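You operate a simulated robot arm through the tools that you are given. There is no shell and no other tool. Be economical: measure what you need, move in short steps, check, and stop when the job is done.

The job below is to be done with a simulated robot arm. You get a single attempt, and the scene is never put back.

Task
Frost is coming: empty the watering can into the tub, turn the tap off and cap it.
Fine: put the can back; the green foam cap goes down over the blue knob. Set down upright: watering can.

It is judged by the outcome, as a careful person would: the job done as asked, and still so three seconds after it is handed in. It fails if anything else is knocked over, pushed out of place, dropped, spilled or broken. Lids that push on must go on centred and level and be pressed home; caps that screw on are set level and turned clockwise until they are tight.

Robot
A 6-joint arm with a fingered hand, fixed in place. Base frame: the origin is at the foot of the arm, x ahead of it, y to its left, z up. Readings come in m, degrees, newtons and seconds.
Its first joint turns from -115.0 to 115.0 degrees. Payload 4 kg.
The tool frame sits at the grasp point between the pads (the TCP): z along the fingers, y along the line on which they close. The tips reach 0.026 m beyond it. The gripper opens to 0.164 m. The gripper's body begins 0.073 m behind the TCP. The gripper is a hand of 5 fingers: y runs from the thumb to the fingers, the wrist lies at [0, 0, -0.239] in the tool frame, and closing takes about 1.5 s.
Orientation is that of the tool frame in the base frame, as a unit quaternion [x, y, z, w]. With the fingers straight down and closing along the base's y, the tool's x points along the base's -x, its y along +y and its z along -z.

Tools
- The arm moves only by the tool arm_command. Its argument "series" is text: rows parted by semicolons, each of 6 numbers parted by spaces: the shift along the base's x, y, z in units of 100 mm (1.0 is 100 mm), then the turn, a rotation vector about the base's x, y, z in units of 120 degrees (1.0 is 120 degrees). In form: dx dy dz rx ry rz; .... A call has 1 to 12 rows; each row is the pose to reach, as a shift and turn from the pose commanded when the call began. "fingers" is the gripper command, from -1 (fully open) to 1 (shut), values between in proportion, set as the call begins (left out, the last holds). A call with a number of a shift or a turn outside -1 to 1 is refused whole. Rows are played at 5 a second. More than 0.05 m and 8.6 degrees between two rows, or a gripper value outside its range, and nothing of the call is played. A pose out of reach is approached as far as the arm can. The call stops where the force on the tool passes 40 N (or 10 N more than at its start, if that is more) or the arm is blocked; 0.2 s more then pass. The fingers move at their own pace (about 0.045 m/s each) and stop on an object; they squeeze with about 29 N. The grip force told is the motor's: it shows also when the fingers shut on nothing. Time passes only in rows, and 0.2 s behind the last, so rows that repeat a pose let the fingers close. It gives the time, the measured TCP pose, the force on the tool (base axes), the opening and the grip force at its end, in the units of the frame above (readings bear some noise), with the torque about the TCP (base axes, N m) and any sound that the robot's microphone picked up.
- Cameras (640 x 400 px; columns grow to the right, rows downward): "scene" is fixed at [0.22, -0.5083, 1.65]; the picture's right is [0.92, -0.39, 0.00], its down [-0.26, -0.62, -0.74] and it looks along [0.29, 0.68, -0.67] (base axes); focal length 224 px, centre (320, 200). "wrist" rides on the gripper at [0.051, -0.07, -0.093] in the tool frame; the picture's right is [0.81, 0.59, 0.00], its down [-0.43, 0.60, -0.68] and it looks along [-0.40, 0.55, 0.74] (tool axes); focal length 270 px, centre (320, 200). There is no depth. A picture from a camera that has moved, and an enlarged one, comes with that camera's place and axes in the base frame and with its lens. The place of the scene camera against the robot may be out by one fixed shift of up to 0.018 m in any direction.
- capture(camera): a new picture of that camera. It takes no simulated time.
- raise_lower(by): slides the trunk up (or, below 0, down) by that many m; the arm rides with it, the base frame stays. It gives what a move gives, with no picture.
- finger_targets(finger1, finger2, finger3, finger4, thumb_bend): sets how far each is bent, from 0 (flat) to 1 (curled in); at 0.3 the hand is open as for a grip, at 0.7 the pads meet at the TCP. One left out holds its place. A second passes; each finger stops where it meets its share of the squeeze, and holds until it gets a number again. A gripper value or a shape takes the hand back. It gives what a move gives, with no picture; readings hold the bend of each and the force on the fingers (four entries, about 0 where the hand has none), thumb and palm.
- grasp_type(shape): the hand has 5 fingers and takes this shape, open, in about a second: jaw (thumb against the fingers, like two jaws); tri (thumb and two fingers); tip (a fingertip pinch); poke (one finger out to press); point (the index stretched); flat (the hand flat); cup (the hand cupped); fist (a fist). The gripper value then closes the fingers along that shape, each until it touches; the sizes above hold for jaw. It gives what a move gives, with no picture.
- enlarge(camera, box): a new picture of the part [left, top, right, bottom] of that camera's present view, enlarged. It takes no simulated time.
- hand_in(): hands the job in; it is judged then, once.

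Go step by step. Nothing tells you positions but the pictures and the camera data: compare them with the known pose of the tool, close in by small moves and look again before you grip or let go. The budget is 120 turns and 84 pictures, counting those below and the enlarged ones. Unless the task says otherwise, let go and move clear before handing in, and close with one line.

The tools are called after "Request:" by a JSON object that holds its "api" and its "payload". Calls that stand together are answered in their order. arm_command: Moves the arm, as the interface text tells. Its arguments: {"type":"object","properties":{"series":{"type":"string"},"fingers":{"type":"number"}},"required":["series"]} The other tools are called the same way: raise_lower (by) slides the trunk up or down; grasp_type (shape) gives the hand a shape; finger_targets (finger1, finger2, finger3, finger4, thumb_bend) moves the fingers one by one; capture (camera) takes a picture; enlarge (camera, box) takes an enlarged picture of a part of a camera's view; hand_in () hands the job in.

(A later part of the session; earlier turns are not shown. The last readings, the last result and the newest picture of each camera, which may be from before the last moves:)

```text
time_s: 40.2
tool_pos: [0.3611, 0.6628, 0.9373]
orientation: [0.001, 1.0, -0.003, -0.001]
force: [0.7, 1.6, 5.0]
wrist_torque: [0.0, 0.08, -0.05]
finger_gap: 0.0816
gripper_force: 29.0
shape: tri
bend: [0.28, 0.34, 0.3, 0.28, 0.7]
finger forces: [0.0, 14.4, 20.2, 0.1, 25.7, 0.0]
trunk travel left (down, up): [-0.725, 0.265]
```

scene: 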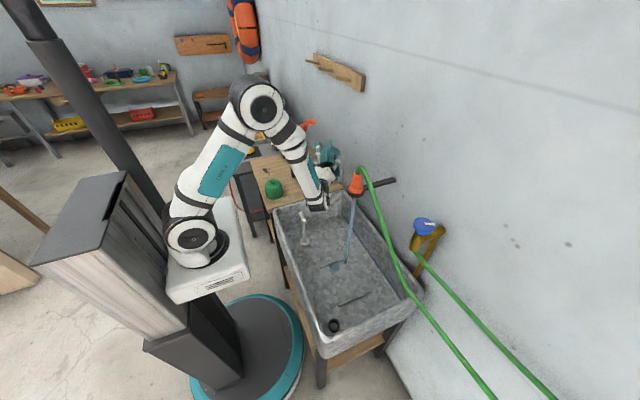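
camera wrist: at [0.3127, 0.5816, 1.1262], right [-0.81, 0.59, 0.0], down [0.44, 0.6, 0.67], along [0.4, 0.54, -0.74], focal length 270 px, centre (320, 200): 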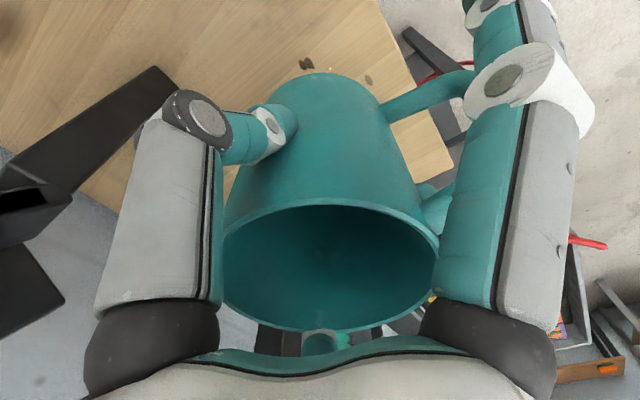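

In contact at the original spot. I'll open all fingers wide, then check.

Request:
{"api": "finger_targets", "payload": {"finger1": 0.12, "finger2": 0.15, "finger3": 0.15, "finger4": 0.12, "thumb_bend": 0.25}}

Request:
{"api": "arm_command", "payload": {"series": "0 0 0 0 0 0;0 0 0 0 0 0;0 0.08 0.05 0 0 0"}}

Request:
{"api": "enlarge", "payload": {"camera": "scene", "box": [215, 90, 315, 190]}}

Request:
{"api": "capture", "payload": {"camera": "wrist"}}

```text
time_s: 41.2
tool_pos: [0.3603, 0.6612, 0.9358]
orientation: [0.001, 1.0, -0.003, -0.001]
force: [1.4, 0.5, 0.7]
wrist_torque: [0.02, 0.02, 0.04]
finger_gap: 0.1085
gripper_force: 0.1
shape: fingers
bend: [0.12, 0.15, 0.15, 0.12, 0.25]
finger forces: [0.0, 0.1, 0.1, 0.0, 0.0, 0.0]
trunk travel left (down, up): [-0.725, 0.265]
```

```text
time_s: 42.0
tool_pos: [0.3608, 0.67, 0.9415]
orientation: [0.0, 1.0, -0.004, -0.002]
force: [-0.9, -0.2, -0.2]
wrist_torque: [0.0, 0.0, 0.01]
finger_gap: 0.1082
gripper_force: 0.1
shape: fingers
bend: [0.12, 0.15, 0.15, 0.12, 0.25]
finger forces: [0.1, 0.0, 0.1, 0.0, 0.0, 0.1]
trunk travel left (down, up): [-0.725, 0.265]
```

```text
4.00 times, centred on (265, 140) of scene
camera zoom: at [0.22, -0.5083, 1.65], right [0.92, -0.39, 0.0], down [-0.26, -0.62, -0.74], along [0.29, 0.68, -0.67], focal length 897 px, centre (540, 440)
```

zoom: 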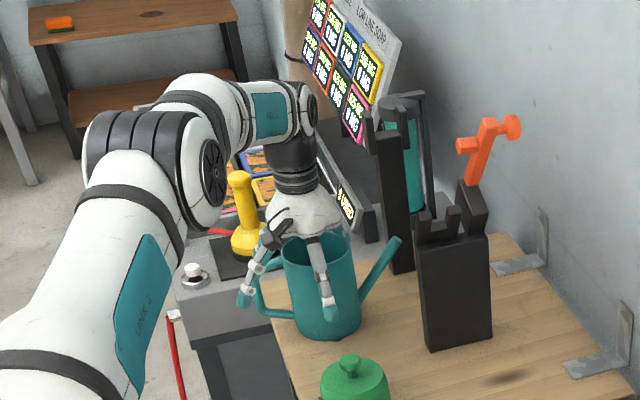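

```text
47 pictures are left
camera wrist: at [0.3114, 0.6013, 1.0345], right [-0.81, 0.59, 0.0], down [0.44, 0.6, 0.67], along [0.4, 0.54, -0.74], focal length 270 px, centre (320, 200)
```

wrist: 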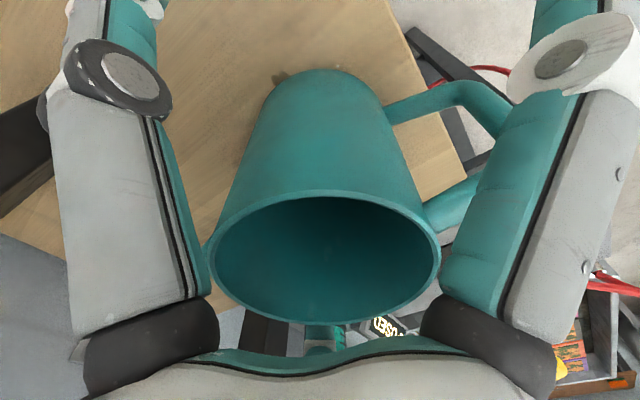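

The can is released and upright. I'll lift clear, then travel toward the tap for a look at the knob.

Request:
{"api": "arm_command", "payload": {"series": "0 0 0.3 0 0 0;0 0 0.7 0 0 0;0 0 1 0 0 0"}}

Request:
{"api": "raise_lower", "payload": {"by": 0.2}}

Request:
{"api": "arm_command", "payload": {"series": "0 -0.4 0 0 0 0;0 -0.8 0 0 0 0;0 -1 0 0 0 0"}}

Request:
{"api": "arm_command", "payload": {"series": "0 -0.4 0 0 0 0;0 -0.8 0 0 0 0;0 -1 0 0 0 0"}}

Request:
{"api": "arm_command", "payload": {"series": "0 -0.4 0 0 0 0;0 -0.8 0 0 0 0;0 -1 0 0 0 0"}}

Request:
{"api": "capture", "payload": {"camera": "scene"}}

```text
time_s: 42.8
tool_pos: [0.36, 0.6715, 1.0429]
orientation: [0.0, 1.0, -0.004, -0.002]
force: [-0.1, 0.2, -0.2]
wrist_torque: [-0.01, -0.01, -0.01]
finger_gap: 0.1084
gripper_force: 0.2
shape: fingers
bend: [0.12, 0.15, 0.15, 0.12, 0.25]
finger forces: [0.0, 0.0, 0.0, 0.1, 0.0, 0.0]
trunk travel left (down, up): [-0.725, 0.265]
```

```text
time_s: 44.9
tool_pos: [0.3601, 0.6725, 1.2418]
orientation: [0.001, 1.0, -0.003, -0.002]
force: [0.1, 0.0, 0.9]
wrist_torque: [-0.02, 0.0, 0.0]
finger_gap: 0.108
gripper_force: 0.0
shape: fingers
bend: [0.12, 0.15, 0.15, 0.12, 0.25]
finger forces: [0.0, 0.0, 0.0, 0.0, 0.0, 0.0]
trunk travel left (down, up): [-0.925, 0.065]
```

```text
time_s: 45.7
tool_pos: [0.3608, 0.5702, 1.2412]
orientation: [0.0, 1.0, -0.003, -0.002]
force: [1.0, 0.3, -0.1]
wrist_torque: [0.01, -0.03, 0.0]
finger_gap: 0.1083
gripper_force: 0.0
shape: fingers
bend: [0.12, 0.15, 0.15, 0.12, 0.25]
finger forces: [0.0, 0.1, 0.0, 0.0, 0.0, 0.0]
trunk travel left (down, up): [-0.925, 0.065]
```

```text
time_s: 46.5
tool_pos: [0.3602, 0.4699, 1.2422]
orientation: [0.0, 1.0, -0.002, -0.001]
force: [-0.8, -0.2, -0.6]
wrist_torque: [-0.01, 0.0, -0.02]
finger_gap: 0.1083
gripper_force: 0.0
shape: fingers
bend: [0.12, 0.15, 0.15, 0.12, 0.25]
finger forces: [0.0, 0.0, 0.0, 0.1, 0.0, 0.0]
trunk travel left (down, up): [-0.925, 0.065]
```

```text
time_s: 47.3
tool_pos: [0.3608, 0.3704, 1.2438]
orientation: [0.001, 1.0, -0.004, -0.001]
force: [-0.1, 0.3, 0.1]
wrist_torque: [-0.04, 0.01, 0.01]
finger_gap: 0.1081
gripper_force: 0.1
shape: fingers
bend: [0.12, 0.15, 0.15, 0.12, 0.25]
finger forces: [0.0, 0.1, 0.0, 0.1, 0.0, 0.0]
trunk travel left (down, up): [-0.925, 0.065]
```

```text
46 pictures are left
```

scene: 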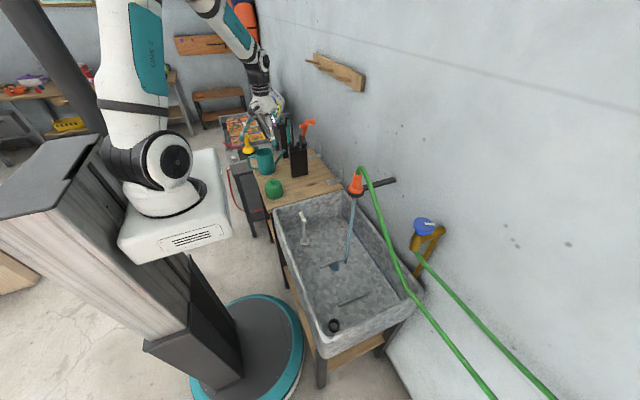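

The can is back in place. Now travelling to a viewpoint on the knob at about (0.55, -0.38, 1.36), staying clear of the hose.

Request:
{"api": "arm_command", "payload": {"series": "0 -0.4 0.1 0 0 0;0 -0.8 0.2 0 0 0;0 -1 0.3 0 0 0"}}

Request:
{"api": "arm_command", "payload": {"series": "0 -0.4 0.1 0 0 0;0 -0.8 0.2 0 0 0;0 -1 0.3 0 0 0"}}

Request:
{"api": "arm_command", "payload": {"series": "0 -0.4 0.1 0 0 0;0 -0.8 0.2 0 0 0;0 -1 0.3 0 0 0"}}

Request:
{"api": "arm_command", "payload": {"series": "0 -0.4 0.1 0 0 0;0 -0.8 0.2 0 0 0;0 -1 0.3 0 0 0"}}

Request:
{"api": "arm_command", "payload": {"series": "0.1 -0.4 0 0 0 0;0.3 -0.8 0 0 0 0;0.5 -1 0 0 0 0"}}

Request:
{"api": "arm_command", "payload": {"series": "0.2 -0.4 0 0 0 0;0.4 -0.8 0 0 0 0;0.6 -1 0 0 0 0"}}

Request:
{"api": "arm_command", "payload": {"series": "0.2 -0.4 0 0 0 0;0.4 -0.8 0 0 0 0;0.6 -1 0 0 0 0"}}

Request:
{"api": "capture", "payload": {"camera": "wrist"}}

Request:
{"api": "enlarge", "payload": {"camera": "scene", "box": [390, 190, 470, 290]}}

```text
time_s: 48.1
tool_pos: [0.3619, 0.2715, 1.2739]
orientation: [0.0, 1.0, -0.002, -0.002]
force: [-0.1, -0.3, -0.3]
wrist_torque: [0.03, -0.01, 0.02]
finger_gap: 0.1083
gripper_force: 0.0
shape: fingers
bend: [0.12, 0.15, 0.15, 0.12, 0.25]
finger forces: [0.1, 0.0, 0.0, 0.0, 0.0, 0.1]
trunk travel left (down, up): [-0.925, 0.065]
```

```text
time_s: 48.9
tool_pos: [0.3602, 0.1725, 1.3028]
orientation: [0.0, 1.0, -0.003, -0.001]
force: [-0.4, -0.6, 0.1]
wrist_torque: [0.01, 0.0, -0.04]
finger_gap: 0.1084
gripper_force: 0.0
shape: fingers
bend: [0.12, 0.15, 0.15, 0.12, 0.25]
finger forces: [0.1, 0.0, 0.0, 0.0, 0.0, 0.1]
trunk travel left (down, up): [-0.925, 0.065]
```

```text
time_s: 49.7
tool_pos: [0.3614, 0.0719, 1.3327]
orientation: [0.0, 1.0, -0.003, -0.002]
force: [-0.3, 0.3, 0.4]
wrist_torque: [0.03, 0.0, -0.02]
finger_gap: 0.1086
gripper_force: 0.0
shape: fingers
bend: [0.12, 0.15, 0.15, 0.12, 0.25]
finger forces: [0.0, 0.1, 0.0, 0.0, 0.1, 0.0]
trunk travel left (down, up): [-0.925, 0.065]
```

```text
time_s: 50.5
tool_pos: [0.3651, -0.0293, 1.3609]
orientation: [0.0, 1.0, -0.003, -0.003]
force: [-0.3, -0.4, -0.5]
wrist_torque: [-0.04, 0.01, -0.05]
finger_gap: 0.1083
gripper_force: 0.0
shape: fingers
bend: [0.12, 0.15, 0.15, 0.12, 0.25]
finger forces: [0.0, 0.0, 0.0, 0.0, 0.0, 0.0]
out of reach, approached as far as the arm can: row 2, 3
trunk travel left (down, up): [-0.925, 0.065]
```

```text
time_s: 51.3
tool_pos: [0.4175, -0.1306, 1.3587]
orientation: [0.0, 1.0, -0.002, -0.003]
force: [-0.9, -1.0, 0.6]
wrist_torque: [0.03, 0.02, 0.03]
finger_gap: 0.1081
gripper_force: 0.0
shape: fingers
bend: [0.12, 0.15, 0.15, 0.12, 0.25]
finger forces: [0.0, 0.0, 0.1, 0.1, 0.0, 0.0]
trunk travel left (down, up): [-0.925, 0.065]
```

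```text
time_s: 52.1
tool_pos: [0.4769, -0.2287, 1.3593]
orientation: [0.001, 1.0, -0.002, -0.003]
force: [0.9, -0.1, -0.1]
wrist_torque: [0.06, 0.05, 0.02]
finger_gap: 0.1084
gripper_force: 0.2
shape: fingers
bend: [0.12, 0.15, 0.15, 0.12, 0.25]
finger forces: [0.0, 0.0, 0.1, 0.1, 0.0, 0.0]
trunk travel left (down, up): [-0.925, 0.065]
```

```text
time_s: 52.9
tool_pos: [0.5362, -0.33, 1.3573]
orientation: [0.0, 1.0, -0.003, -0.003]
force: [0.1, 0.0, 0.3]
wrist_torque: [0.01, 0.03, -0.04]
finger_gap: 0.1081
gripper_force: 0.0
shape: fingers
bend: [0.12, 0.15, 0.15, 0.12, 0.25]
finger forces: [0.0, 0.0, 0.0, 0.0, 0.0, 0.1]
trunk travel left (down, up): [-0.925, 0.065]
```

```text
45 pictures are left
camera wrist: at [0.4875, -0.3994, 1.4499], right [-0.81, 0.59, 0.0], down [0.44, 0.6, 0.67], along [0.39, 0.54, -0.74], focal length 270 px, centre (320, 200)
```

wrist: 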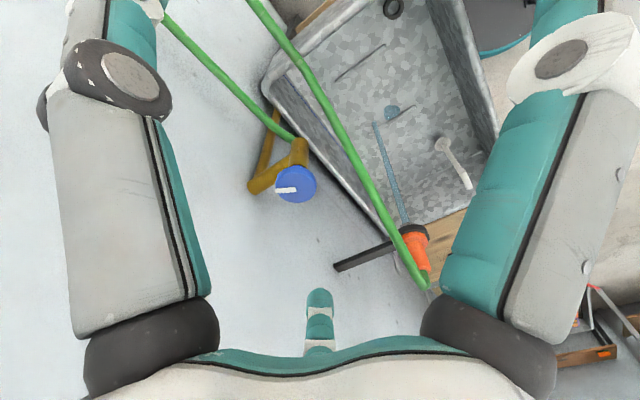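

```text
4.00 times, centred on (430, 240) of scene
camera zoom: at [0.22, -0.5083, 1.65], right [0.92, -0.39, 0.0], down [-0.26, -0.62, -0.74], along [0.29, 0.68, -0.67], focal length 897 px, centre (-120, 40)
```

zoom: 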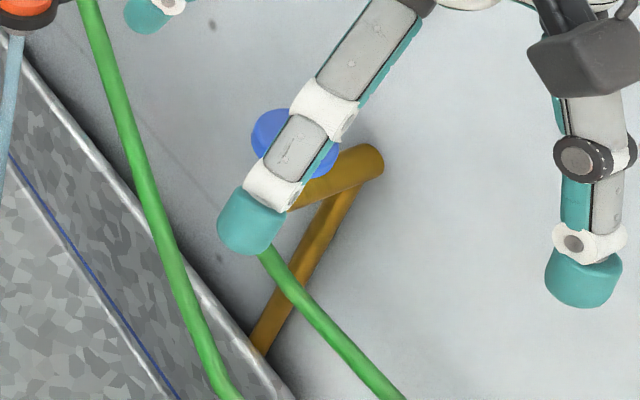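

The knob is near (0.627, -0.253, 1.20), about 50 mm wide, pointing up, with a white marker on top. I'll zoom to see its shape.

Request:
{"api": "enlarge", "payload": {"camera": "wrist", "box": [230, 90, 350, 230]}}

```text
2.86 times, centred on (290, 160) of wrist
camera zoom: at [0.4875, -0.3994, 1.4499], right [-0.81, 0.59, 0.0], down [0.44, 0.6, 0.67], along [0.39, 0.54, -0.74], focal length 772 px, centre (406, 314)
```

zoom: 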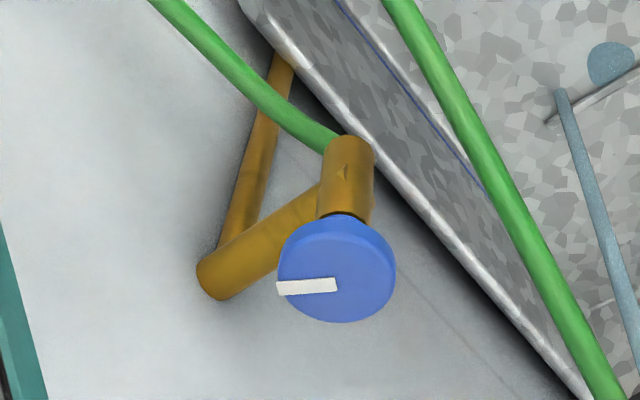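

The knob's valve sits on a pipe coming from the wall along x. I'll set the jaw shape partly closed, yaw +30° for turning range, and come above the knob.

Request:
{"api": "grasp_type", "payload": {"shape": "jaw"}}

Request:
{"api": "arm_command", "payload": {"series": "0.2 0.2 -0.1 0 0 0.07;0.4 0.4 -0.2 0 0 0.14;0.6 0.6 -0.3 0 0 0.21;0.8 0.7 -0.4 0 0 0.25;0.85 0.75 -0.45 0 0 0.25;0.85 0.75 -0.45 0 0 0.25", "fingers": -0.1}}

Request:
{"api": "capture", "payload": {"camera": "wrist"}}

Request:
{"api": "enlarge", "payload": {"camera": "scene", "box": [390, 150, 510, 270]}}

```text
time_s: 53.8
tool_pos: [0.5347, -0.3293, 1.3581]
orientation: [0.0, 1.0, -0.004, -0.002]
force: [0.6, 0.1, 0.7]
wrist_torque: [-0.02, 0.01, -0.01]
finger_gap: 0.1642
gripper_force: 0.0
shape: jaw
bend: [0.3, 0.3, 0.3, 0.3, 0.3]
finger forces: [0.0, 0.1, 0.0, 0.0, 0.0, 0.0]
trunk travel left (down, up): [-0.925, 0.065]
```

```text
time_s: 55.2
tool_pos: [0.623, -0.2528, 1.3161]
orientation: [-0.259, 0.966, -0.004, -0.001]
force: [0.1, 1.5, -0.1]
wrist_torque: [0.0, 0.0, 0.01]
finger_gap: 0.0906
gripper_force: 0.2
shape: jaw
bend: [0.35, 0.35, 0.35, 0.35, 0.7]
finger forces: [0.1, 0.0, 0.1, 0.1, 0.1, 0.0]
trunk travel left (down, up): [-0.925, 0.065]
```

```text
42 pictures are left
camera wrist: at [0.6146, -0.3384, 1.4081], right [-0.99, 0.1, 0.0], down [0.08, 0.74, 0.67], along [0.07, 0.67, -0.74], focal length 270 px, centre (320, 200)
```

wrist: 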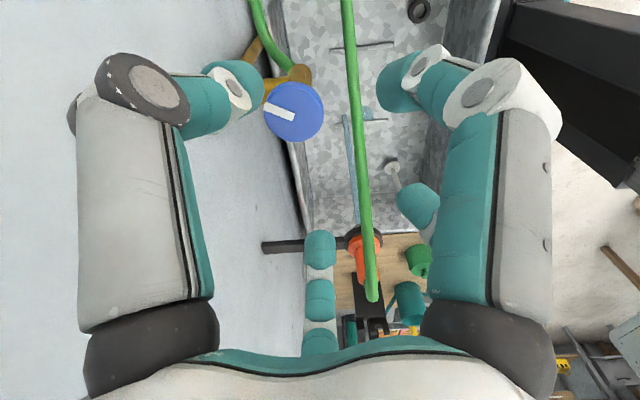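

```text
3.33 times, centred on (450, 210) of scene
camera zoom: at [0.22, -0.5083, 1.65], right [0.92, -0.39, 0.0], down [-0.26, -0.62, -0.74], along [0.29, 0.68, -0.67], focal length 748 px, centre (-113, 167)
```

zoom: 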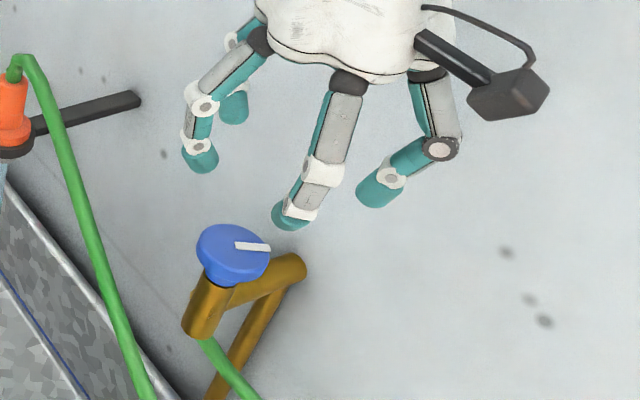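

Two wrist views put the knob top at (0.649, -0.2325, 1.162), about 57 mm across. I'll centre above it and descend partway, then look.

Request:
{"api": "arm_command", "payload": {"series": "0.26 0.2 0 0 0 0;0.26 0.2 -0.4 0 0 0;0.26 0.2 -0.8 0 0 0;0.26 0.2 -0.9 0 0 0"}}

Request:
{"api": "capture", "payload": {"camera": "wrist"}}

Request:
{"api": "enlarge", "payload": {"camera": "scene", "box": [370, 170, 490, 270]}}

```text
time_s: 56.2
tool_pos: [0.6478, -0.2342, 1.2249]
orientation: [-0.258, 0.966, -0.003, -0.001]
force: [-0.2, 0.4, -0.5]
wrist_torque: [-0.02, -0.03, -0.02]
finger_gap: 0.0911
gripper_force: 0.0
shape: jaw
bend: [0.35, 0.35, 0.35, 0.35, 0.7]
finger forces: [0.0, 0.0, 0.0, 0.0, 0.1, 0.0]
trunk travel left (down, up): [-0.925, 0.065]
```

```text
40 pictures are left
camera wrist: at [0.6394, -0.3197, 1.3177], right [-0.99, 0.11, 0.0], down [0.08, 0.74, 0.67], along [0.07, 0.67, -0.74], focal length 270 px, centre (320, 200)
```

wrist: 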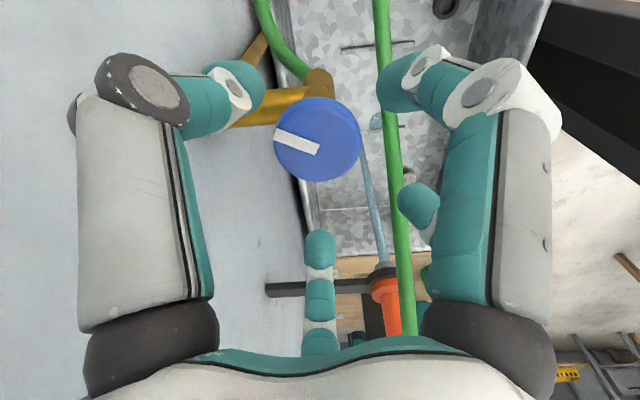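

```text
4.00 times, centred on (430, 220) of scene
camera zoom: at [0.22, -0.5083, 1.65], right [0.92, -0.39, 0.0], down [-0.26, -0.62, -0.74], along [0.29, 0.68, -0.67], focal length 897 px, centre (-120, 120)
```

zoom: 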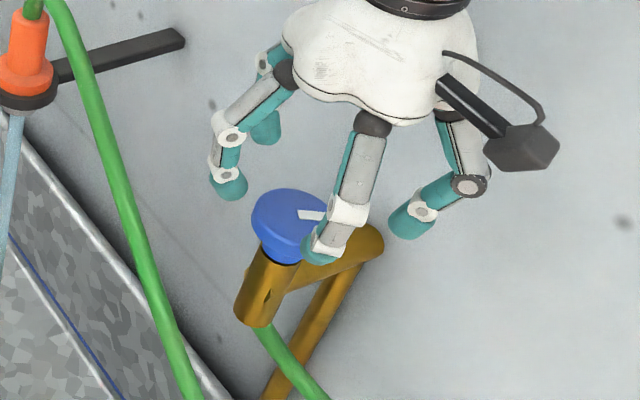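

Centred well. I'll lower the pads to knob height (TCP about 1.157) and look before closing.

Request:
{"api": "arm_command", "payload": {"series": "0.01 0.02 -0.3 0 0 0;0.01 0.02 -0.55 0 0 0;0.01 0.02 -0.68 0 0 0"}}

Request:
{"api": "capture", "payload": {"camera": "wrist"}}

Request:
{"api": "enlarge", "payload": {"camera": "scene", "box": [370, 170, 490, 270]}}

```text
time_s: 57.0
tool_pos: [0.6511, -0.2318, 1.157]
orientation: [-0.259, 0.966, -0.004, -0.002]
force: [0.7, -0.1, 0.0]
wrist_torque: [0.01, 0.01, -0.01]
finger_gap: 0.0908
gripper_force: 0.0
shape: jaw
bend: [0.35, 0.35, 0.35, 0.35, 0.7]
finger forces: [0.1, 0.0, 0.0, 0.1, 0.1, 0.1]
trunk travel left (down, up): [-0.925, 0.065]
```

```text
38 pictures are left
camera wrist: at [0.6421, -0.3164, 1.2494], right [-0.99, 0.11, 0.0], down [0.08, 0.74, 0.67], along [0.07, 0.67, -0.74], focal length 270 px, centre (320, 200)
```

wrist: 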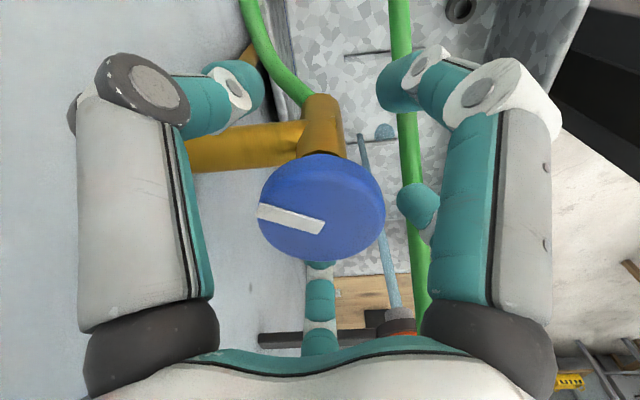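

```text
4.00 times, centred on (430, 220) of scene
camera zoom: at [0.22, -0.5083, 1.65], right [0.92, -0.39, 0.0], down [-0.26, -0.62, -0.74], along [0.29, 0.68, -0.67], focal length 897 px, centre (-120, 120)
```

zoom: 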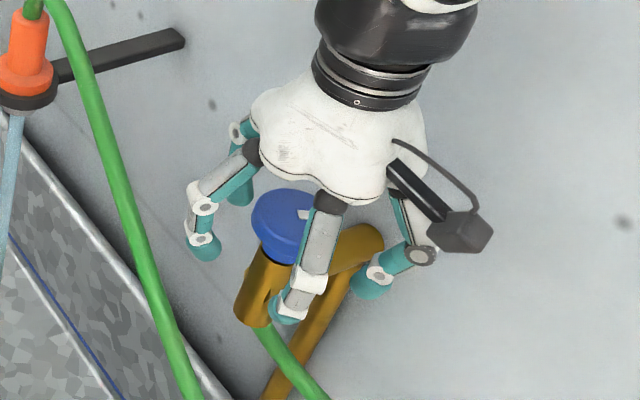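

The knob sits between the fingers. I'll rise 5 mm and close gently on it.

Request:
{"api": "arm_command", "payload": {"series": "0 0 0.05 0 0 0;0 0 0.05 0 0 0;0 0 0.05 0 0 0;0 0 0.05 0 0 0;0 0 0.05 0 0 0;0 0 0.05 0 0 0;0 0 0.05 0 0 0;0 0 0.05 0 0 0", "fingers": 1}}

Request:
{"api": "capture", "payload": {"camera": "wrist"}}

```text
time_s: 58.8
tool_pos: [0.6505, -0.2317, 1.1616]
orientation: [-0.258, 0.966, -0.004, -0.002]
force: [-0.2, -0.1, -9.1]
wrist_torque: [0.76, 0.36, 0.02]
finger_gap: 0.0265
gripper_force: 28.9
shape: jaw
bend: [0.77, 0.77, 0.78, 0.77, 0.61]
finger forces: [25.8, 26.5, 26.0, 25.8, 29.7, 0.0]
trunk travel left (down, up): [-0.925, 0.065]
```

```text
36 pictures are left
camera wrist: at [0.642, -0.3166, 1.2539], right [-0.99, 0.11, 0.0], down [0.08, 0.74, 0.67], along [0.07, 0.67, -0.74], focal length 270 px, centre (320, 200)
```

wrist: 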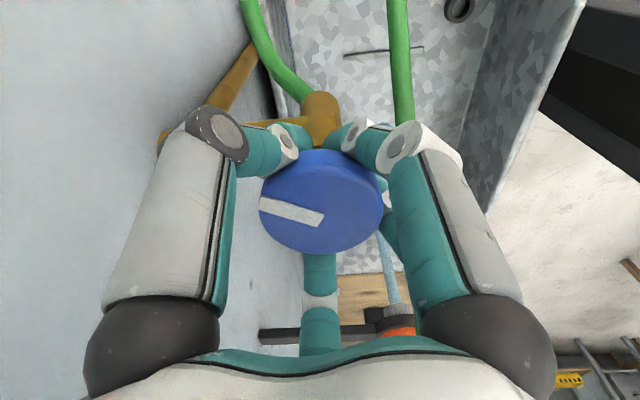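

The fingertips slid beneath the disc onto its neck. I'll reopen, rise about 17 mm, and grip the disc's rim instead.

Request:
{"api": "arm_command", "payload": {"series": "0 0 0 0 0 0;0 0 0 0 0 0;0 0 0 0 0 0;0 0 0 0 0 0;0 0 0 0 0 0;0 0 0 0 0 0;0 0 0.1 0 0 0;0 0 0.17 0 0 0", "fingers": -0.1}}

Request:
{"api": "arm_command", "payload": {"series": "0 0 0 0 0 0;0 0 0 0 0 0;0 0 0 0 0 0;0 0 0 0 0 0;0 0 0 0 0 0;0 0 0 0 0 0;0 0 0 0 0 0;0 0 0 0 0 0", "fingers": 1}}

Request:
{"api": "capture", "payload": {"camera": "wrist"}}

```text
time_s: 60.6
tool_pos: [0.6492, -0.2318, 1.1799]
orientation: [-0.259, 0.966, -0.004, 0.0]
force: [-0.2, 0.1, -0.5]
wrist_torque: [-0.02, -0.03, 0.0]
finger_gap: 0.0896
gripper_force: 0.1
shape: jaw
bend: [0.35, 0.35, 0.35, 0.35, 0.7]
finger forces: [0.2, 0.0, 0.0, 0.0, 0.0, 0.0]
trunk travel left (down, up): [-0.925, 0.065]
```

```text
time_s: 62.4
tool_pos: [0.6507, -0.2324, 1.1789]
orientation: [-0.258, 0.966, -0.004, -0.001]
force: [0.5, 0.0, 2.0]
wrist_torque: [-0.02, 0.03, 0.04]
finger_gap: 0.0485
gripper_force: 29.0
shape: jaw
bend: [0.49, 0.47, 0.46, 0.48, 0.7]
finger forces: [24.9, 25.2, 25.1, 25.3, 25.7, 0.1]
trunk travel left (down, up): [-0.925, 0.065]
```

```text
35 pictures are left
camera wrist: at [0.6418, -0.3168, 1.2724], right [-0.99, 0.11, 0.0], down [0.08, 0.74, 0.67], along [0.07, 0.67, -0.74], focal length 270 px, centre (320, 200)
```

wrist: 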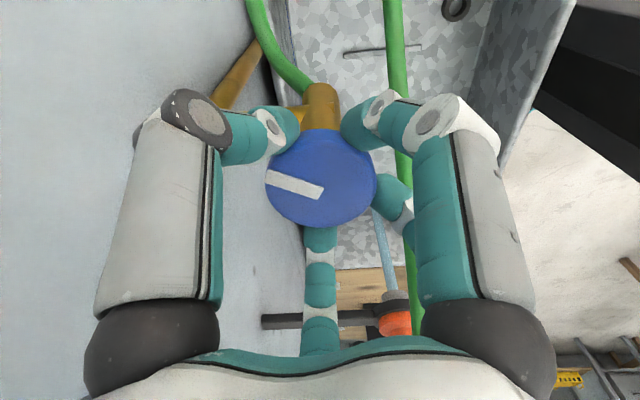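

All five fingers grip the rim evenly. Turning clockwise now, first about 50°.

Request:
{"api": "arm_command", "payload": {"series": "0 0 0 0 0 -0.07;0 0 0 0 0 -0.14;0 0 0 0 0 -0.21;0 0 0 0 0 -0.28;0 0 0 0 0 -0.35;0 0 0 0 0 -0.42"}}

Request:
{"api": "capture", "payload": {"camera": "wrist"}}

Request:
{"api": "enlarge", "payload": {"camera": "scene", "box": [320, 150, 480, 290]}}

```text
time_s: 63.8
tool_pos: [0.649, -0.2319, 1.1805]
orientation: [0.179, 0.984, -0.003, -0.003]
force: [-0.8, 0.1, 4.0]
wrist_torque: [0.0, 0.02, 0.04]
finger_gap: 0.0481
gripper_force: 28.6
shape: jaw
bend: [0.49, 0.47, 0.46, 0.48, 0.7]
finger forces: [25.8, 25.7, 25.4, 25.3, 26.5, 0.1]
trunk travel left (down, up): [-0.925, 0.065]
```

```text
34 pictures are left
camera wrist: at [0.5783, -0.2785, 1.2723], right [-0.55, 0.83, 0.0], down [0.62, 0.41, 0.67], along [0.56, 0.37, -0.74], focal length 270 px, centre (320, 200)
```

wrist: 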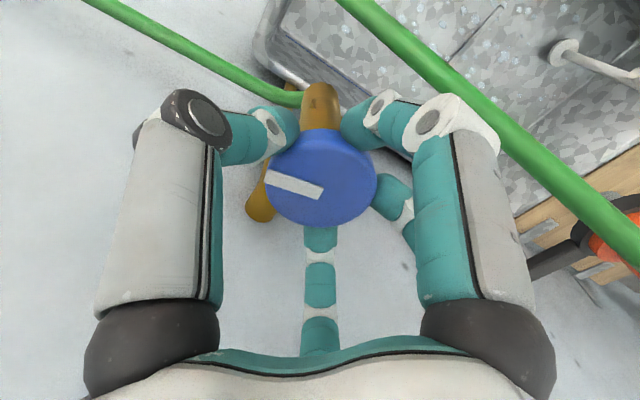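

```text
2.86 times, centred on (400, 220) of scene
camera zoom: at [0.22, -0.5083, 1.65], right [0.92, -0.39, 0.0], down [-0.26, -0.62, -0.74], along [0.29, 0.68, -0.67], focal length 641 px, centre (91, 143)
```

zoom: 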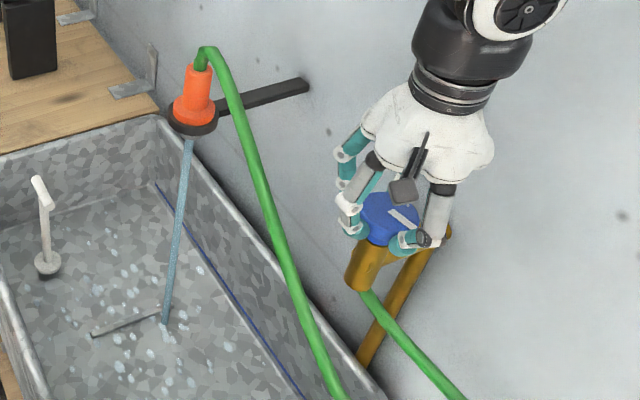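

The knob turned with the hand, but droplets now show in the tub. I'll look closely at the stream to check which way the flow is changing.

Request:
{"api": "enlarge", "payload": {"camera": "scene", "box": [320, 190, 380, 280]}}

Request:
{"api": "enlarge", "payload": {"camera": "wrist", "box": [250, 60, 400, 240]}}

```text
4.44 times, centred on (350, 235) of scene
camera zoom: at [0.22, -0.5083, 1.65], right [0.92, -0.39, 0.0], down [-0.26, -0.62, -0.74], along [0.29, 0.68, -0.67], focal length 997 px, centre (187, 44)
```

zoom: 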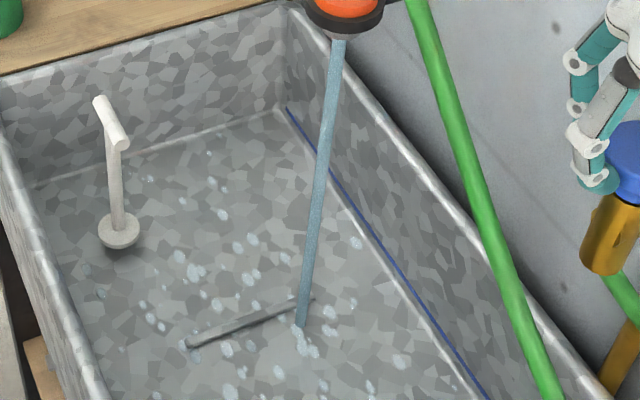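

```text
2.22 times, centred on (325, 150) of wrist
camera zoom: at [0.5783, -0.2785, 1.2723], right [-0.55, 0.83, 0.0], down [0.62, 0.41, 0.67], along [0.56, 0.37, -0.74], focal length 601 px, centre (309, 311)
```

zoom: 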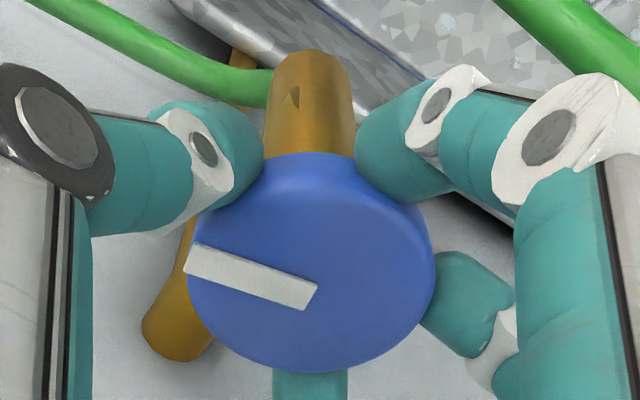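

The valve body carries an arrow at about -130° azimuth; the marker went from -32° to about -82°, so aligned with the arrow needs about 48° more. I'll turn a further 25° and check the flow.

Request:
{"api": "arm_command", "payload": {"series": "0 0 0 0 0 -0.07;0 0 0 0 0 -0.14;0 0 0 0 0 -0.2;0 0 0 0 0 -0.2;0 0 0 0 0 -0.2"}}

Request:
{"api": "enlarge", "payload": {"camera": "scene", "box": [320, 190, 380, 280]}}

```text
time_s: 65.0
tool_pos: [0.6484, -0.2314, 1.1804]
orientation: [0.378, 0.926, -0.003, -0.003]
force: [-2.2, 3.0, 4.8]
wrist_torque: [0.08, 0.05, 0.01]
finger_gap: 0.0482
gripper_force: 28.7
shape: jaw
bend: [0.49, 0.47, 0.46, 0.48, 0.7]
finger forces: [26.8, 26.9, 25.1, 24.9, 25.7, 0.0]
trunk travel left (down, up): [-0.925, 0.065]
```

```text
4.44 times, centred on (350, 235) of scene
camera zoom: at [0.22, -0.5083, 1.65], right [0.92, -0.39, 0.0], down [-0.26, -0.62, -0.74], along [0.29, 0.68, -0.67], focal length 997 px, centre (187, 44)
```

zoom: 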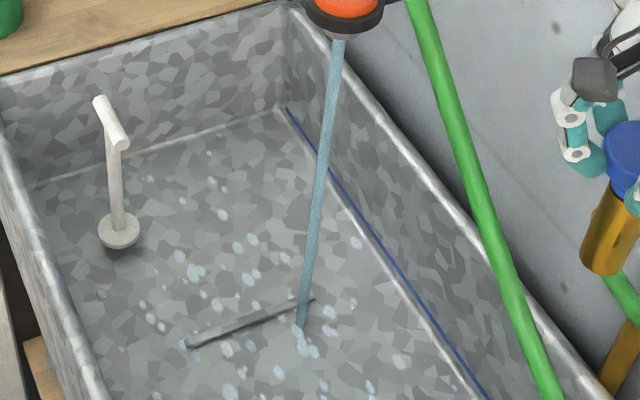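

The droplets haven't moved, so they're just residue from pouring. The flow is unchanged so far, so I'll continue clockwise.

Request:
{"api": "arm_command", "payload": {"series": "0 0 0 0 0 -0.07;0 0 0 0 0 -0.14;0 0 0 0 0 -0.21;0 0 0 0 0 -0.28;0 0 0 0 0 -0.28"}}

Request:
{"api": "capture", "payload": {"camera": "wrist"}}

Request:
{"api": "enlarge", "payload": {"camera": "scene", "box": [320, 150, 480, 290]}}

```text
time_s: 66.2
tool_pos: [0.6487, -0.2303, 1.1791]
orientation: [0.63, 0.777, -0.001, -0.003]
force: [-0.9, 6.2, 4.3]
wrist_torque: [0.16, 0.04, 0.04]
finger_gap: 0.0482
gripper_force: 28.3
shape: jaw
bend: [0.49, 0.47, 0.47, 0.48, 0.7]
finger forces: [29.0, 27.8, 24.8, 24.6, 26.2, 0.0]
trunk travel left (down, up): [-0.925, 0.065]
```

```text
29 pictures are left
camera wrist: at [0.5712, -0.1956, 1.2723], right [0.41, 0.91, 0.0], down [0.68, -0.3, 0.67], along [0.61, -0.28, -0.74], focal length 270 px, centre (320, 200)
```

wrist: 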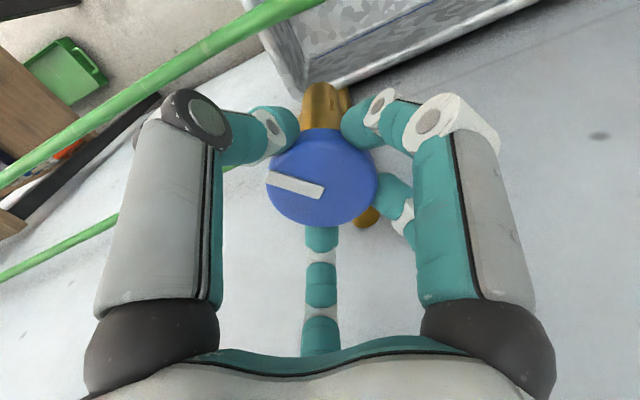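

```text
2.86 times, centred on (400, 220) of scene
camera zoom: at [0.22, -0.5083, 1.65], right [0.92, -0.39, 0.0], down [-0.26, -0.62, -0.74], along [0.29, 0.68, -0.67], focal length 641 px, centre (91, 143)
```

zoom: 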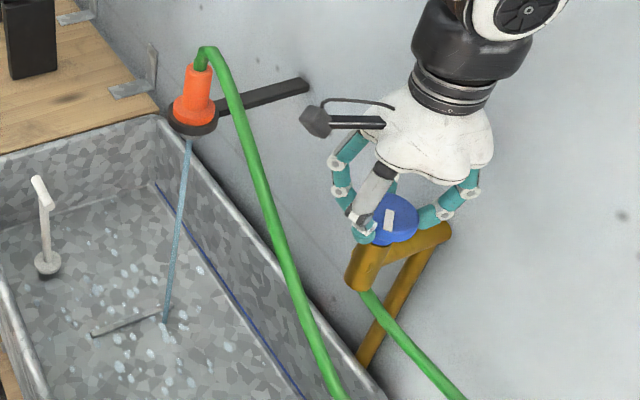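

The stream is thinner now after about 108°, so clockwise is closing it. Continuing.

Request:
{"api": "arm_command", "payload": {"series": "0 0 0 0 0 -0.07;0 0 0 0 0 -0.14;0 0 0 0 0 -0.21;0 0 0 0 0 -0.28;0 0 0 0 0 -0.35;0 0 0 0 0 -0.42;0 0 0 0 0 -0.42"}}

Request:
{"api": "enlarge", "payload": {"camera": "scene", "box": [320, 150, 480, 290]}}

```text
time_s: 67.8
tool_pos: [0.6478, -0.2315, 1.1794]
orientation: [0.901, 0.434, 0.001, -0.003]
force: [-5.2, 8.3, 4.0]
wrist_torque: [0.47, 0.17, 0.53]
finger_gap: 0.0477
gripper_force: 29.5
shape: jaw
bend: [0.47, 0.47, 0.48, 0.49, 0.7]
finger forces: [33.2, 29.7, 22.4, 22.2, 35.8, 0.1]
trunk travel left (down, up): [-0.925, 0.065]
```

```text
2.86 times, centred on (400, 220) of scene
camera zoom: at [0.22, -0.5083, 1.65], right [0.92, -0.39, 0.0], down [-0.26, -0.62, -0.74], along [0.29, 0.68, -0.67], focal length 641 px, centre (91, 143)
```

zoom: 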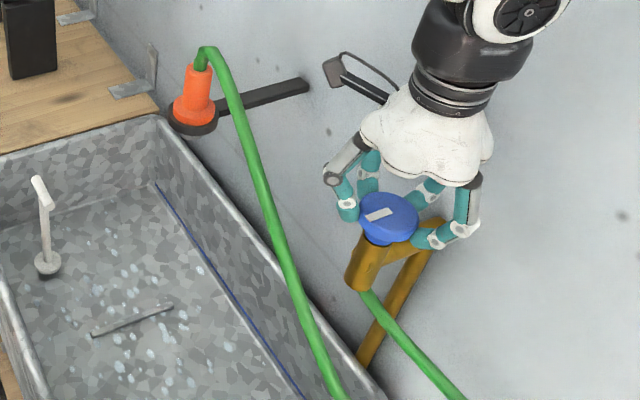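

The water has stopped and the torque rose to 0.53 N·m, so the valve is shut. I'll release, lift straight up and head for the cap, yawing back as I go.

Request:
{"api": "arm_command", "payload": {"series": "0 0 0 0 0 0;0 0 0 0 0 0;0 0 0 0 0 0;0 0 0 0 0 0;0 0 0 0 0 0;0 0 0 0 0 0;0 0 0.3 0 0 0;0 0 0.7 0 0 0;0 0 1 0 0 0", "fingers": -0.1}}

Request:
{"api": "enlarge", "payload": {"camera": "scene", "box": [320, 150, 480, 290]}}

Request:
{"api": "arm_command", "payload": {"series": "-0.3 0.05 0.1 0 0 0.07;-0.6 0.05 0.1 0 0 0.14;-0.9 0.05 0.1 0 0 0.21;-1 0.1 0.1 0 0 0.28;-1 0.1 0.1 0 0 0.35;-1 0.1 0.1 0 0 0.42;-1 0.1 0.1 0 0 0.49;-1 0.1 0.1 0 0 0.56;-1 0.1 0.1 0 0 0.63;-1 0.1 0.1 0 0 0.7"}}

Request:
{"api": "arm_command", "payload": {"series": "-0.35 0.1 0 0 0 0.07;-0.7 0.2 0 0 0 0.14;-1 0.5 0 0 0 0.21;-1 0.9 0 0 0 0.28;-1 1 0 0 0 0.35;-1 1 0 0 0 0.42;-1 1 0 0 0 0.49;-1 1 0 0 0 0.56;-1 1 0 0 0 0.63;-1 1 0 0 0 0.7"}}

Request:
{"api": "arm_command", "payload": {"series": "-0.2 0.4 0 0 0 0.07;-0.4 0.8 0 0 0 0.14;-0.5 1 0 0 0 0.17"}}

Request:
{"api": "arm_command", "payload": {"series": "0 0.4 0 0 0 0;0 0.8 0 0 0 0;0 1 0 0 0 0"}}

Request:
{"api": "arm_command", "payload": {"series": "0 0.4 0 0 0 0;0 0.8 0 0 0 0;0 1 0 0 0 0"}}

```text
time_s: 69.8
tool_pos: [0.649, -0.2299, 1.279]
orientation: [0.9, 0.436, 0.0, -0.004]
force: [-0.3, 0.8, 0.6]
wrist_torque: [0.01, 0.02, -0.02]
finger_gap: 0.0895
gripper_force: 0.0
shape: jaw
bend: [0.35, 0.35, 0.35, 0.35, 0.7]
finger forces: [0.2, 0.0, 0.0, 0.1, 0.0, 0.0]
trunk travel left (down, up): [-0.925, 0.065]
```

```text
2.86 times, centred on (400, 220) of scene
camera zoom: at [0.22, -0.5083, 1.65], right [0.92, -0.39, 0.0], down [-0.26, -0.62, -0.74], along [0.29, 0.68, -0.67], focal length 641 px, centre (91, 143)
```

zoom: 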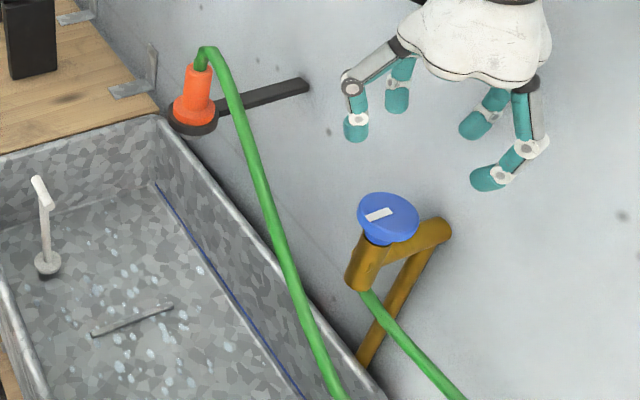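

```text
time_s: 72.0
tool_pos: [0.5484, -0.2212, 1.2896]
orientation: [0.377, 0.926, -0.002, -0.003]
force: [-0.7, -0.7, 1.1]
wrist_torque: [0.01, -0.03, -0.01]
finger_gap: 0.0896
gripper_force: 0.2
shape: jaw
bend: [0.35, 0.35, 0.35, 0.35, 0.7]
finger forces: [0.0, 0.0, 0.1, 0.0, 0.0, 0.0]
trunk travel left (down, up): [-0.925, 0.065]
```

```text
time_s: 74.2
tool_pos: [0.4495, -0.1226, 1.2899]
orientation: [-0.34, 0.941, -0.005, -0.001]
force: [-0.3, -0.2, -0.5]
wrist_torque: [0.01, 0.03, -0.02]
finger_gap: 0.0896
gripper_force: 0.0
shape: jaw
bend: [0.35, 0.35, 0.35, 0.35, 0.7]
finger forces: [0.0, 0.1, 0.0, 0.1, 0.0, 0.0]
trunk travel left (down, up): [-0.925, 0.065]
```

```text
time_s: 75.0
tool_pos: [0.3977, -0.0227, 1.2892]
orientation: [-0.5, 0.866, -0.004, 0.0]
force: [0.0, -0.1, 0.0]
wrist_torque: [-0.02, -0.04, -0.04]
finger_gap: 0.0896
gripper_force: 0.0
shape: jaw
bend: [0.35, 0.35, 0.35, 0.35, 0.7]
finger forces: [0.0, 0.0, 0.0, 0.1, 0.0, 0.0]
trunk travel left (down, up): [-0.925, 0.065]
```

```text
time_s: 75.8
tool_pos: [0.3983, 0.0782, 1.2904]
orientation: [-0.501, 0.866, -0.004, 0.0]
force: [-0.3, -0.2, -1.0]
wrist_torque: [-0.05, 0.02, 0.0]
finger_gap: 0.0898
gripper_force: 0.0
shape: jaw
bend: [0.35, 0.35, 0.35, 0.35, 0.7]
finger forces: [0.0, 0.0, 0.0, 0.1, 0.0, 0.0]
trunk travel left (down, up): [-0.925, 0.065]
```

```text
time_s: 76.6
tool_pos: [0.3996, 0.1787, 1.2886]
orientation: [-0.5, 0.866, -0.004, 0.001]
force: [-0.3, -0.4, 0.3]
wrist_torque: [0.01, 0.0, 0.01]
finger_gap: 0.0896
gripper_force: 0.0
shape: jaw
bend: [0.35, 0.35, 0.35, 0.35, 0.7]
finger forces: [0.1, 0.1, 0.1, 0.1, 0.0, 0.0]
trunk travel left (down, up): [-0.925, 0.065]
```

The tap is off and released. I'm now at yaw +60° with the cap ahead; looking at it closely.

Request:
{"api": "capture", "payload": {"camera": "wrist"}}

Request:
{"api": "enlarge", "payload": {"camera": "scene", "box": [250, 160, 310, 210]}}

```text
25 pictures are left
camera wrist: at [0.4346, 0.1007, 1.3816], right [-0.91, -0.41, 0.0], down [-0.3, 0.68, 0.67], along [-0.27, 0.61, -0.74], focal length 270 px, centre (320, 200)
```

wrist: 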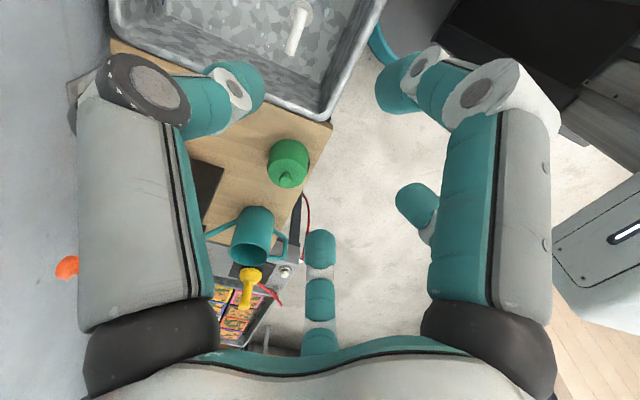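

```text
8.00 times, centred on (280, 185) of scene
camera zoom: at [0.22, -0.5083, 1.65], right [0.92, -0.39, 0.0], down [-0.26, -0.62, -0.74], along [0.29, 0.68, -0.67], focal length 1795 px, centre (640, 320)
```

zoom: 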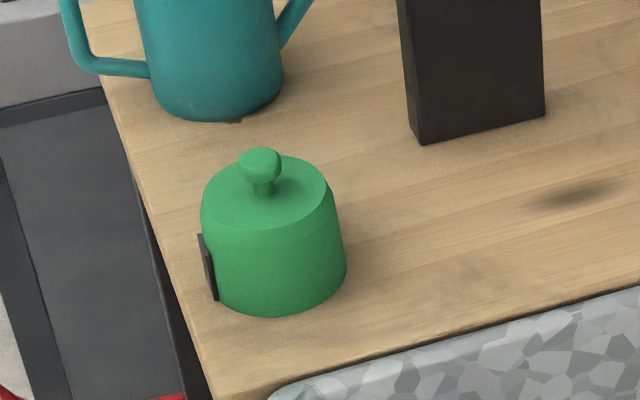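

The cap is a tapered green plug, about 95 mm wide, body to about z 0.92 with a mushroom knob, and a dark slot-like tab on its -x side, which I take to be the pipe slot. I'll go above it at yaw +90° so no finger lands on the tab.

Request:
{"api": "arm_command", "payload": {"series": "-0.1 0.4 0 0 0 0.065;-0.2 0.8 0 0 0 0.13;-0.3 1 -0.2 0 0 0.19;-0.4 1 -0.6 0 0 0.25;-0.45 1 -0.9 0 0 0.25", "fingers": -0.6}}

Request:
{"api": "arm_command", "payload": {"series": "0 0.4 0 0 0 0;0 0.8 0 0 0 0;0 1 0 0 0 0"}}

Request:
{"api": "capture", "payload": {"camera": "wrist"}}

```text
time_s: 77.8
tool_pos: [0.3532, 0.2785, 1.1984]
orientation: [0.707, -0.707, 0.003, -0.001]
force: [0.2, 0.4, -0.7]
wrist_torque: [-0.02, 0.04, -0.02]
finger_gap: 0.1308
gripper_force: 0.1
shape: jaw
bend: [0.27, 0.27, 0.27, 0.27, 0.51]
finger forces: [0.1, 0.0, 0.0, 0.0, 0.1, 0.1]
trunk travel left (down, up): [-0.925, 0.065]
```

```text
time_s: 78.6
tool_pos: [0.3537, 0.3784, 1.1996]
orientation: [-0.707, 0.707, -0.004, 0.001]
force: [0.7, -0.1, 0.0]
wrist_torque: [0.01, 0.02, -0.02]
finger_gap: 0.1308
gripper_force: 0.1
shape: jaw
bend: [0.27, 0.27, 0.27, 0.27, 0.51]
finger forces: [0.1, 0.0, 0.0, 0.0, 0.1, 0.0]
trunk travel left (down, up): [-0.925, 0.065]
```

```text
23 pictures are left
camera wrist: at [0.4233, 0.3271, 1.2918], right [-0.59, -0.81, 0.0], down [-0.6, 0.44, 0.67], along [-0.54, 0.4, -0.74], focal length 270 px, centre (320, 200)
```

wrist: 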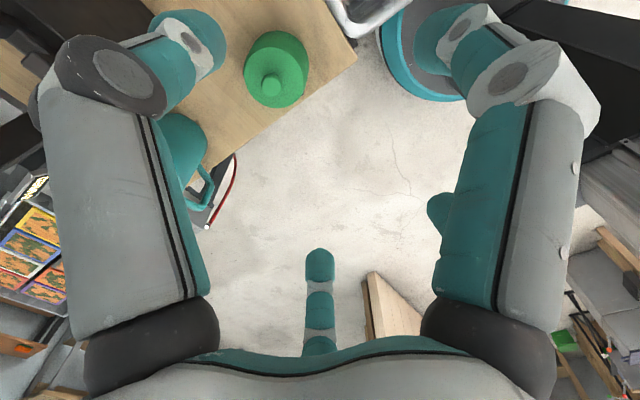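

The cap's centre is near (0.360, 0.450). Moving above it and lower for a final check.

Request:
{"api": "arm_command", "payload": {"series": "0.06 0.4 0 0 0 0;0.06 0.72 0 0 0 0;0.06 0.72 -0.4 0 0 0;0.06 0.72 -0.8 0 0 0;0.06 0.72 -1 0 0 0"}}

Request:
{"api": "arm_command", "payload": {"series": "0 0 -0.3 0 0 0;0 0 -0.6 0 0 0"}}

Request:
{"api": "capture", "payload": {"camera": "wrist"}}

Request:
{"api": "enlarge", "payload": {"camera": "scene", "box": [225, 120, 325, 210]}}

```text
time_s: 79.8
tool_pos: [0.3612, 0.4508, 1.1003]
orientation: [-0.707, 0.707, -0.004, 0.002]
force: [-0.2, 0.0, 0.5]
wrist_torque: [0.01, 0.03, 0.01]
finger_gap: 0.1306
gripper_force: 0.0
shape: jaw
bend: [0.27, 0.27, 0.27, 0.27, 0.51]
finger forces: [0.0, 0.0, 0.0, 0.0, 0.0, 0.1]
trunk travel left (down, up): [-0.925, 0.065]
```

```text
time_s: 80.4
tool_pos: [0.3596, 0.4506, 1.0401]
orientation: [-0.707, 0.708, -0.003, 0.001]
force: [-0.9, 0.1, 0.0]
wrist_torque: [-0.03, 0.02, -0.02]
finger_gap: 0.1309
gripper_force: 0.0
shape: jaw
bend: [0.27, 0.27, 0.27, 0.27, 0.51]
finger forces: [0.0, 0.1, 0.0, 0.0, 0.1, 0.1]
trunk travel left (down, up): [-0.925, 0.065]
```

```text
22 pictures are left
camera wrist: at [0.43, 0.4007, 1.1326], right [-0.59, -0.81, 0.0], down [-0.6, 0.44, 0.67], along [-0.54, 0.4, -0.74], focal length 270 px, centre (320, 200)
```

wrist: 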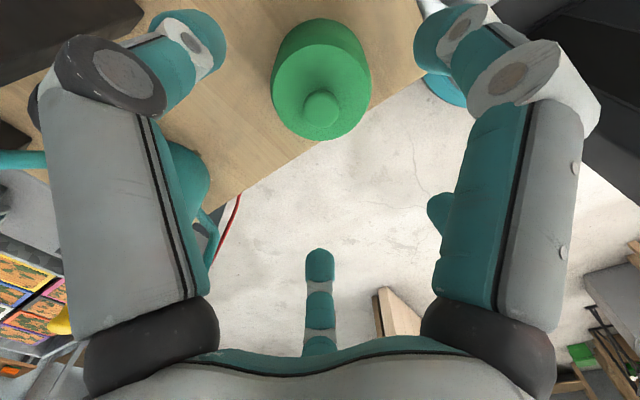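

```text
4.44 times, centred on (275, 165) of scene
camera zoom: at [0.22, -0.5083, 1.65], right [0.92, -0.39, 0.0], down [-0.26, -0.62, -0.74], along [0.29, 0.68, -0.67], focal length 997 px, centre (520, 356)
```

zoom: 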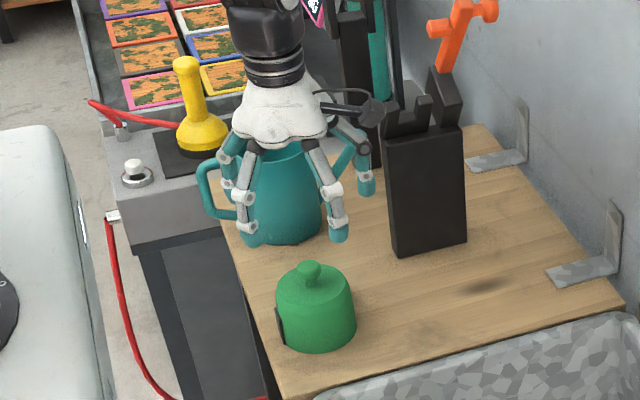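

Centre refined to (0.366, 0.447). Descending to grip the body (TCP about 0.90) and closing.

Request:
{"api": "arm_command", "payload": {"series": "0.06 -0.035 -0.3 0 0 0;0.06 -0.035 -0.6 0 0 0;0.06 -0.035 -0.9 0 0 0;0.06 -0.035 -1 0 0 0"}}

Request:
{"api": "arm_command", "payload": {"series": "0 0 -0.2 0 0 0;0 0 -0.4 0 0 0"}}

Request:
{"api": "arm_command", "payload": {"series": "0 0 0 0 0 0;0 0 0 0 0 0;0 0 0 0 0 0;0 0 0 0 0 0;0 0 0 0 0 0;0 0 0 0 0 0;0 0 0 0 0 0;0 0 0 0 0 0", "fingers": 1}}

Request:
{"api": "capture", "payload": {"camera": "wrist"}}

Request:
{"api": "enlarge", "payload": {"camera": "scene", "box": [225, 120, 325, 210]}}

```text
time_s: 81.4
tool_pos: [0.3663, 0.4476, 0.9391]
orientation: [-0.706, 0.708, -0.003, 0.001]
force: [-0.1, -0.1, 0.9]
wrist_torque: [0.0, -0.01, 0.0]
finger_gap: 0.1309
gripper_force: 0.1
shape: jaw
bend: [0.27, 0.27, 0.27, 0.27, 0.51]
finger forces: [0.0, 0.0, 0.1, 0.0, 0.1, 0.0]
trunk travel left (down, up): [-0.925, 0.065]
```

```text
time_s: 82.0
tool_pos: [0.3665, 0.4475, 0.8975]
orientation: [-0.707, 0.707, -0.004, 0.0]
force: [0.4, 1.1, 0.6]
wrist_torque: [0.0, 0.01, -0.04]
finger_gap: 0.131
gripper_force: 0.1
shape: jaw
bend: [0.27, 0.27, 0.27, 0.27, 0.51]
finger forces: [0.1, 0.0, 0.0, 0.0, 0.1, 0.0]
trunk travel left (down, up): [-0.925, 0.065]
```

```text
time_s: 83.8
tool_pos: [0.3657, 0.4479, 0.8987]
orientation: [0.707, -0.707, 0.003, -0.001]
force: [0.2, -0.3, -0.6]
wrist_torque: [0.02, -0.02, -0.01]
finger_gap: 0.0765
gripper_force: 28.9
shape: jaw
bend: [0.4, 0.38, 0.38, 0.39, 0.7]
finger forces: [26.0, 25.4, 25.6, 26.3, 26.4, 0.0]
trunk travel left (down, up): [-0.925, 0.065]
```

```text
20 pictures are left
camera wrist: at [0.4358, 0.3968, 0.9911], right [-0.59, -0.81, 0.0], down [-0.6, 0.44, 0.67], along [-0.54, 0.4, -0.74], focal length 270 px, centre (320, 200)
```

wrist: 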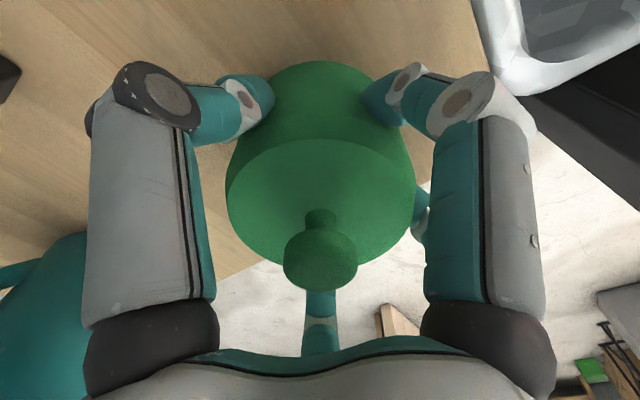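

```text
4.44 times, centred on (275, 165) of scene
camera zoom: at [0.22, -0.5083, 1.65], right [0.92, -0.39, 0.0], down [-0.26, -0.62, -0.74], along [0.29, 0.68, -0.67], focal length 997 px, centre (520, 356)
```

zoom: 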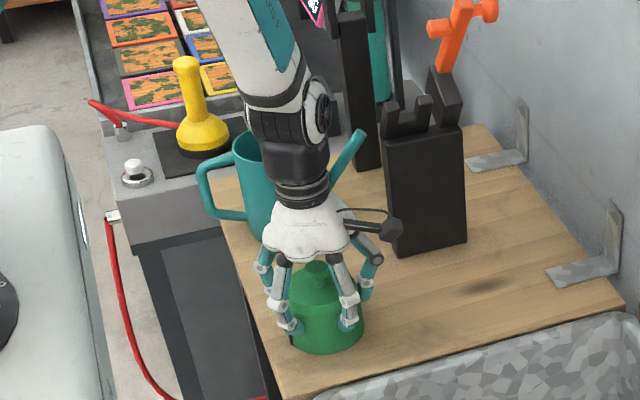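

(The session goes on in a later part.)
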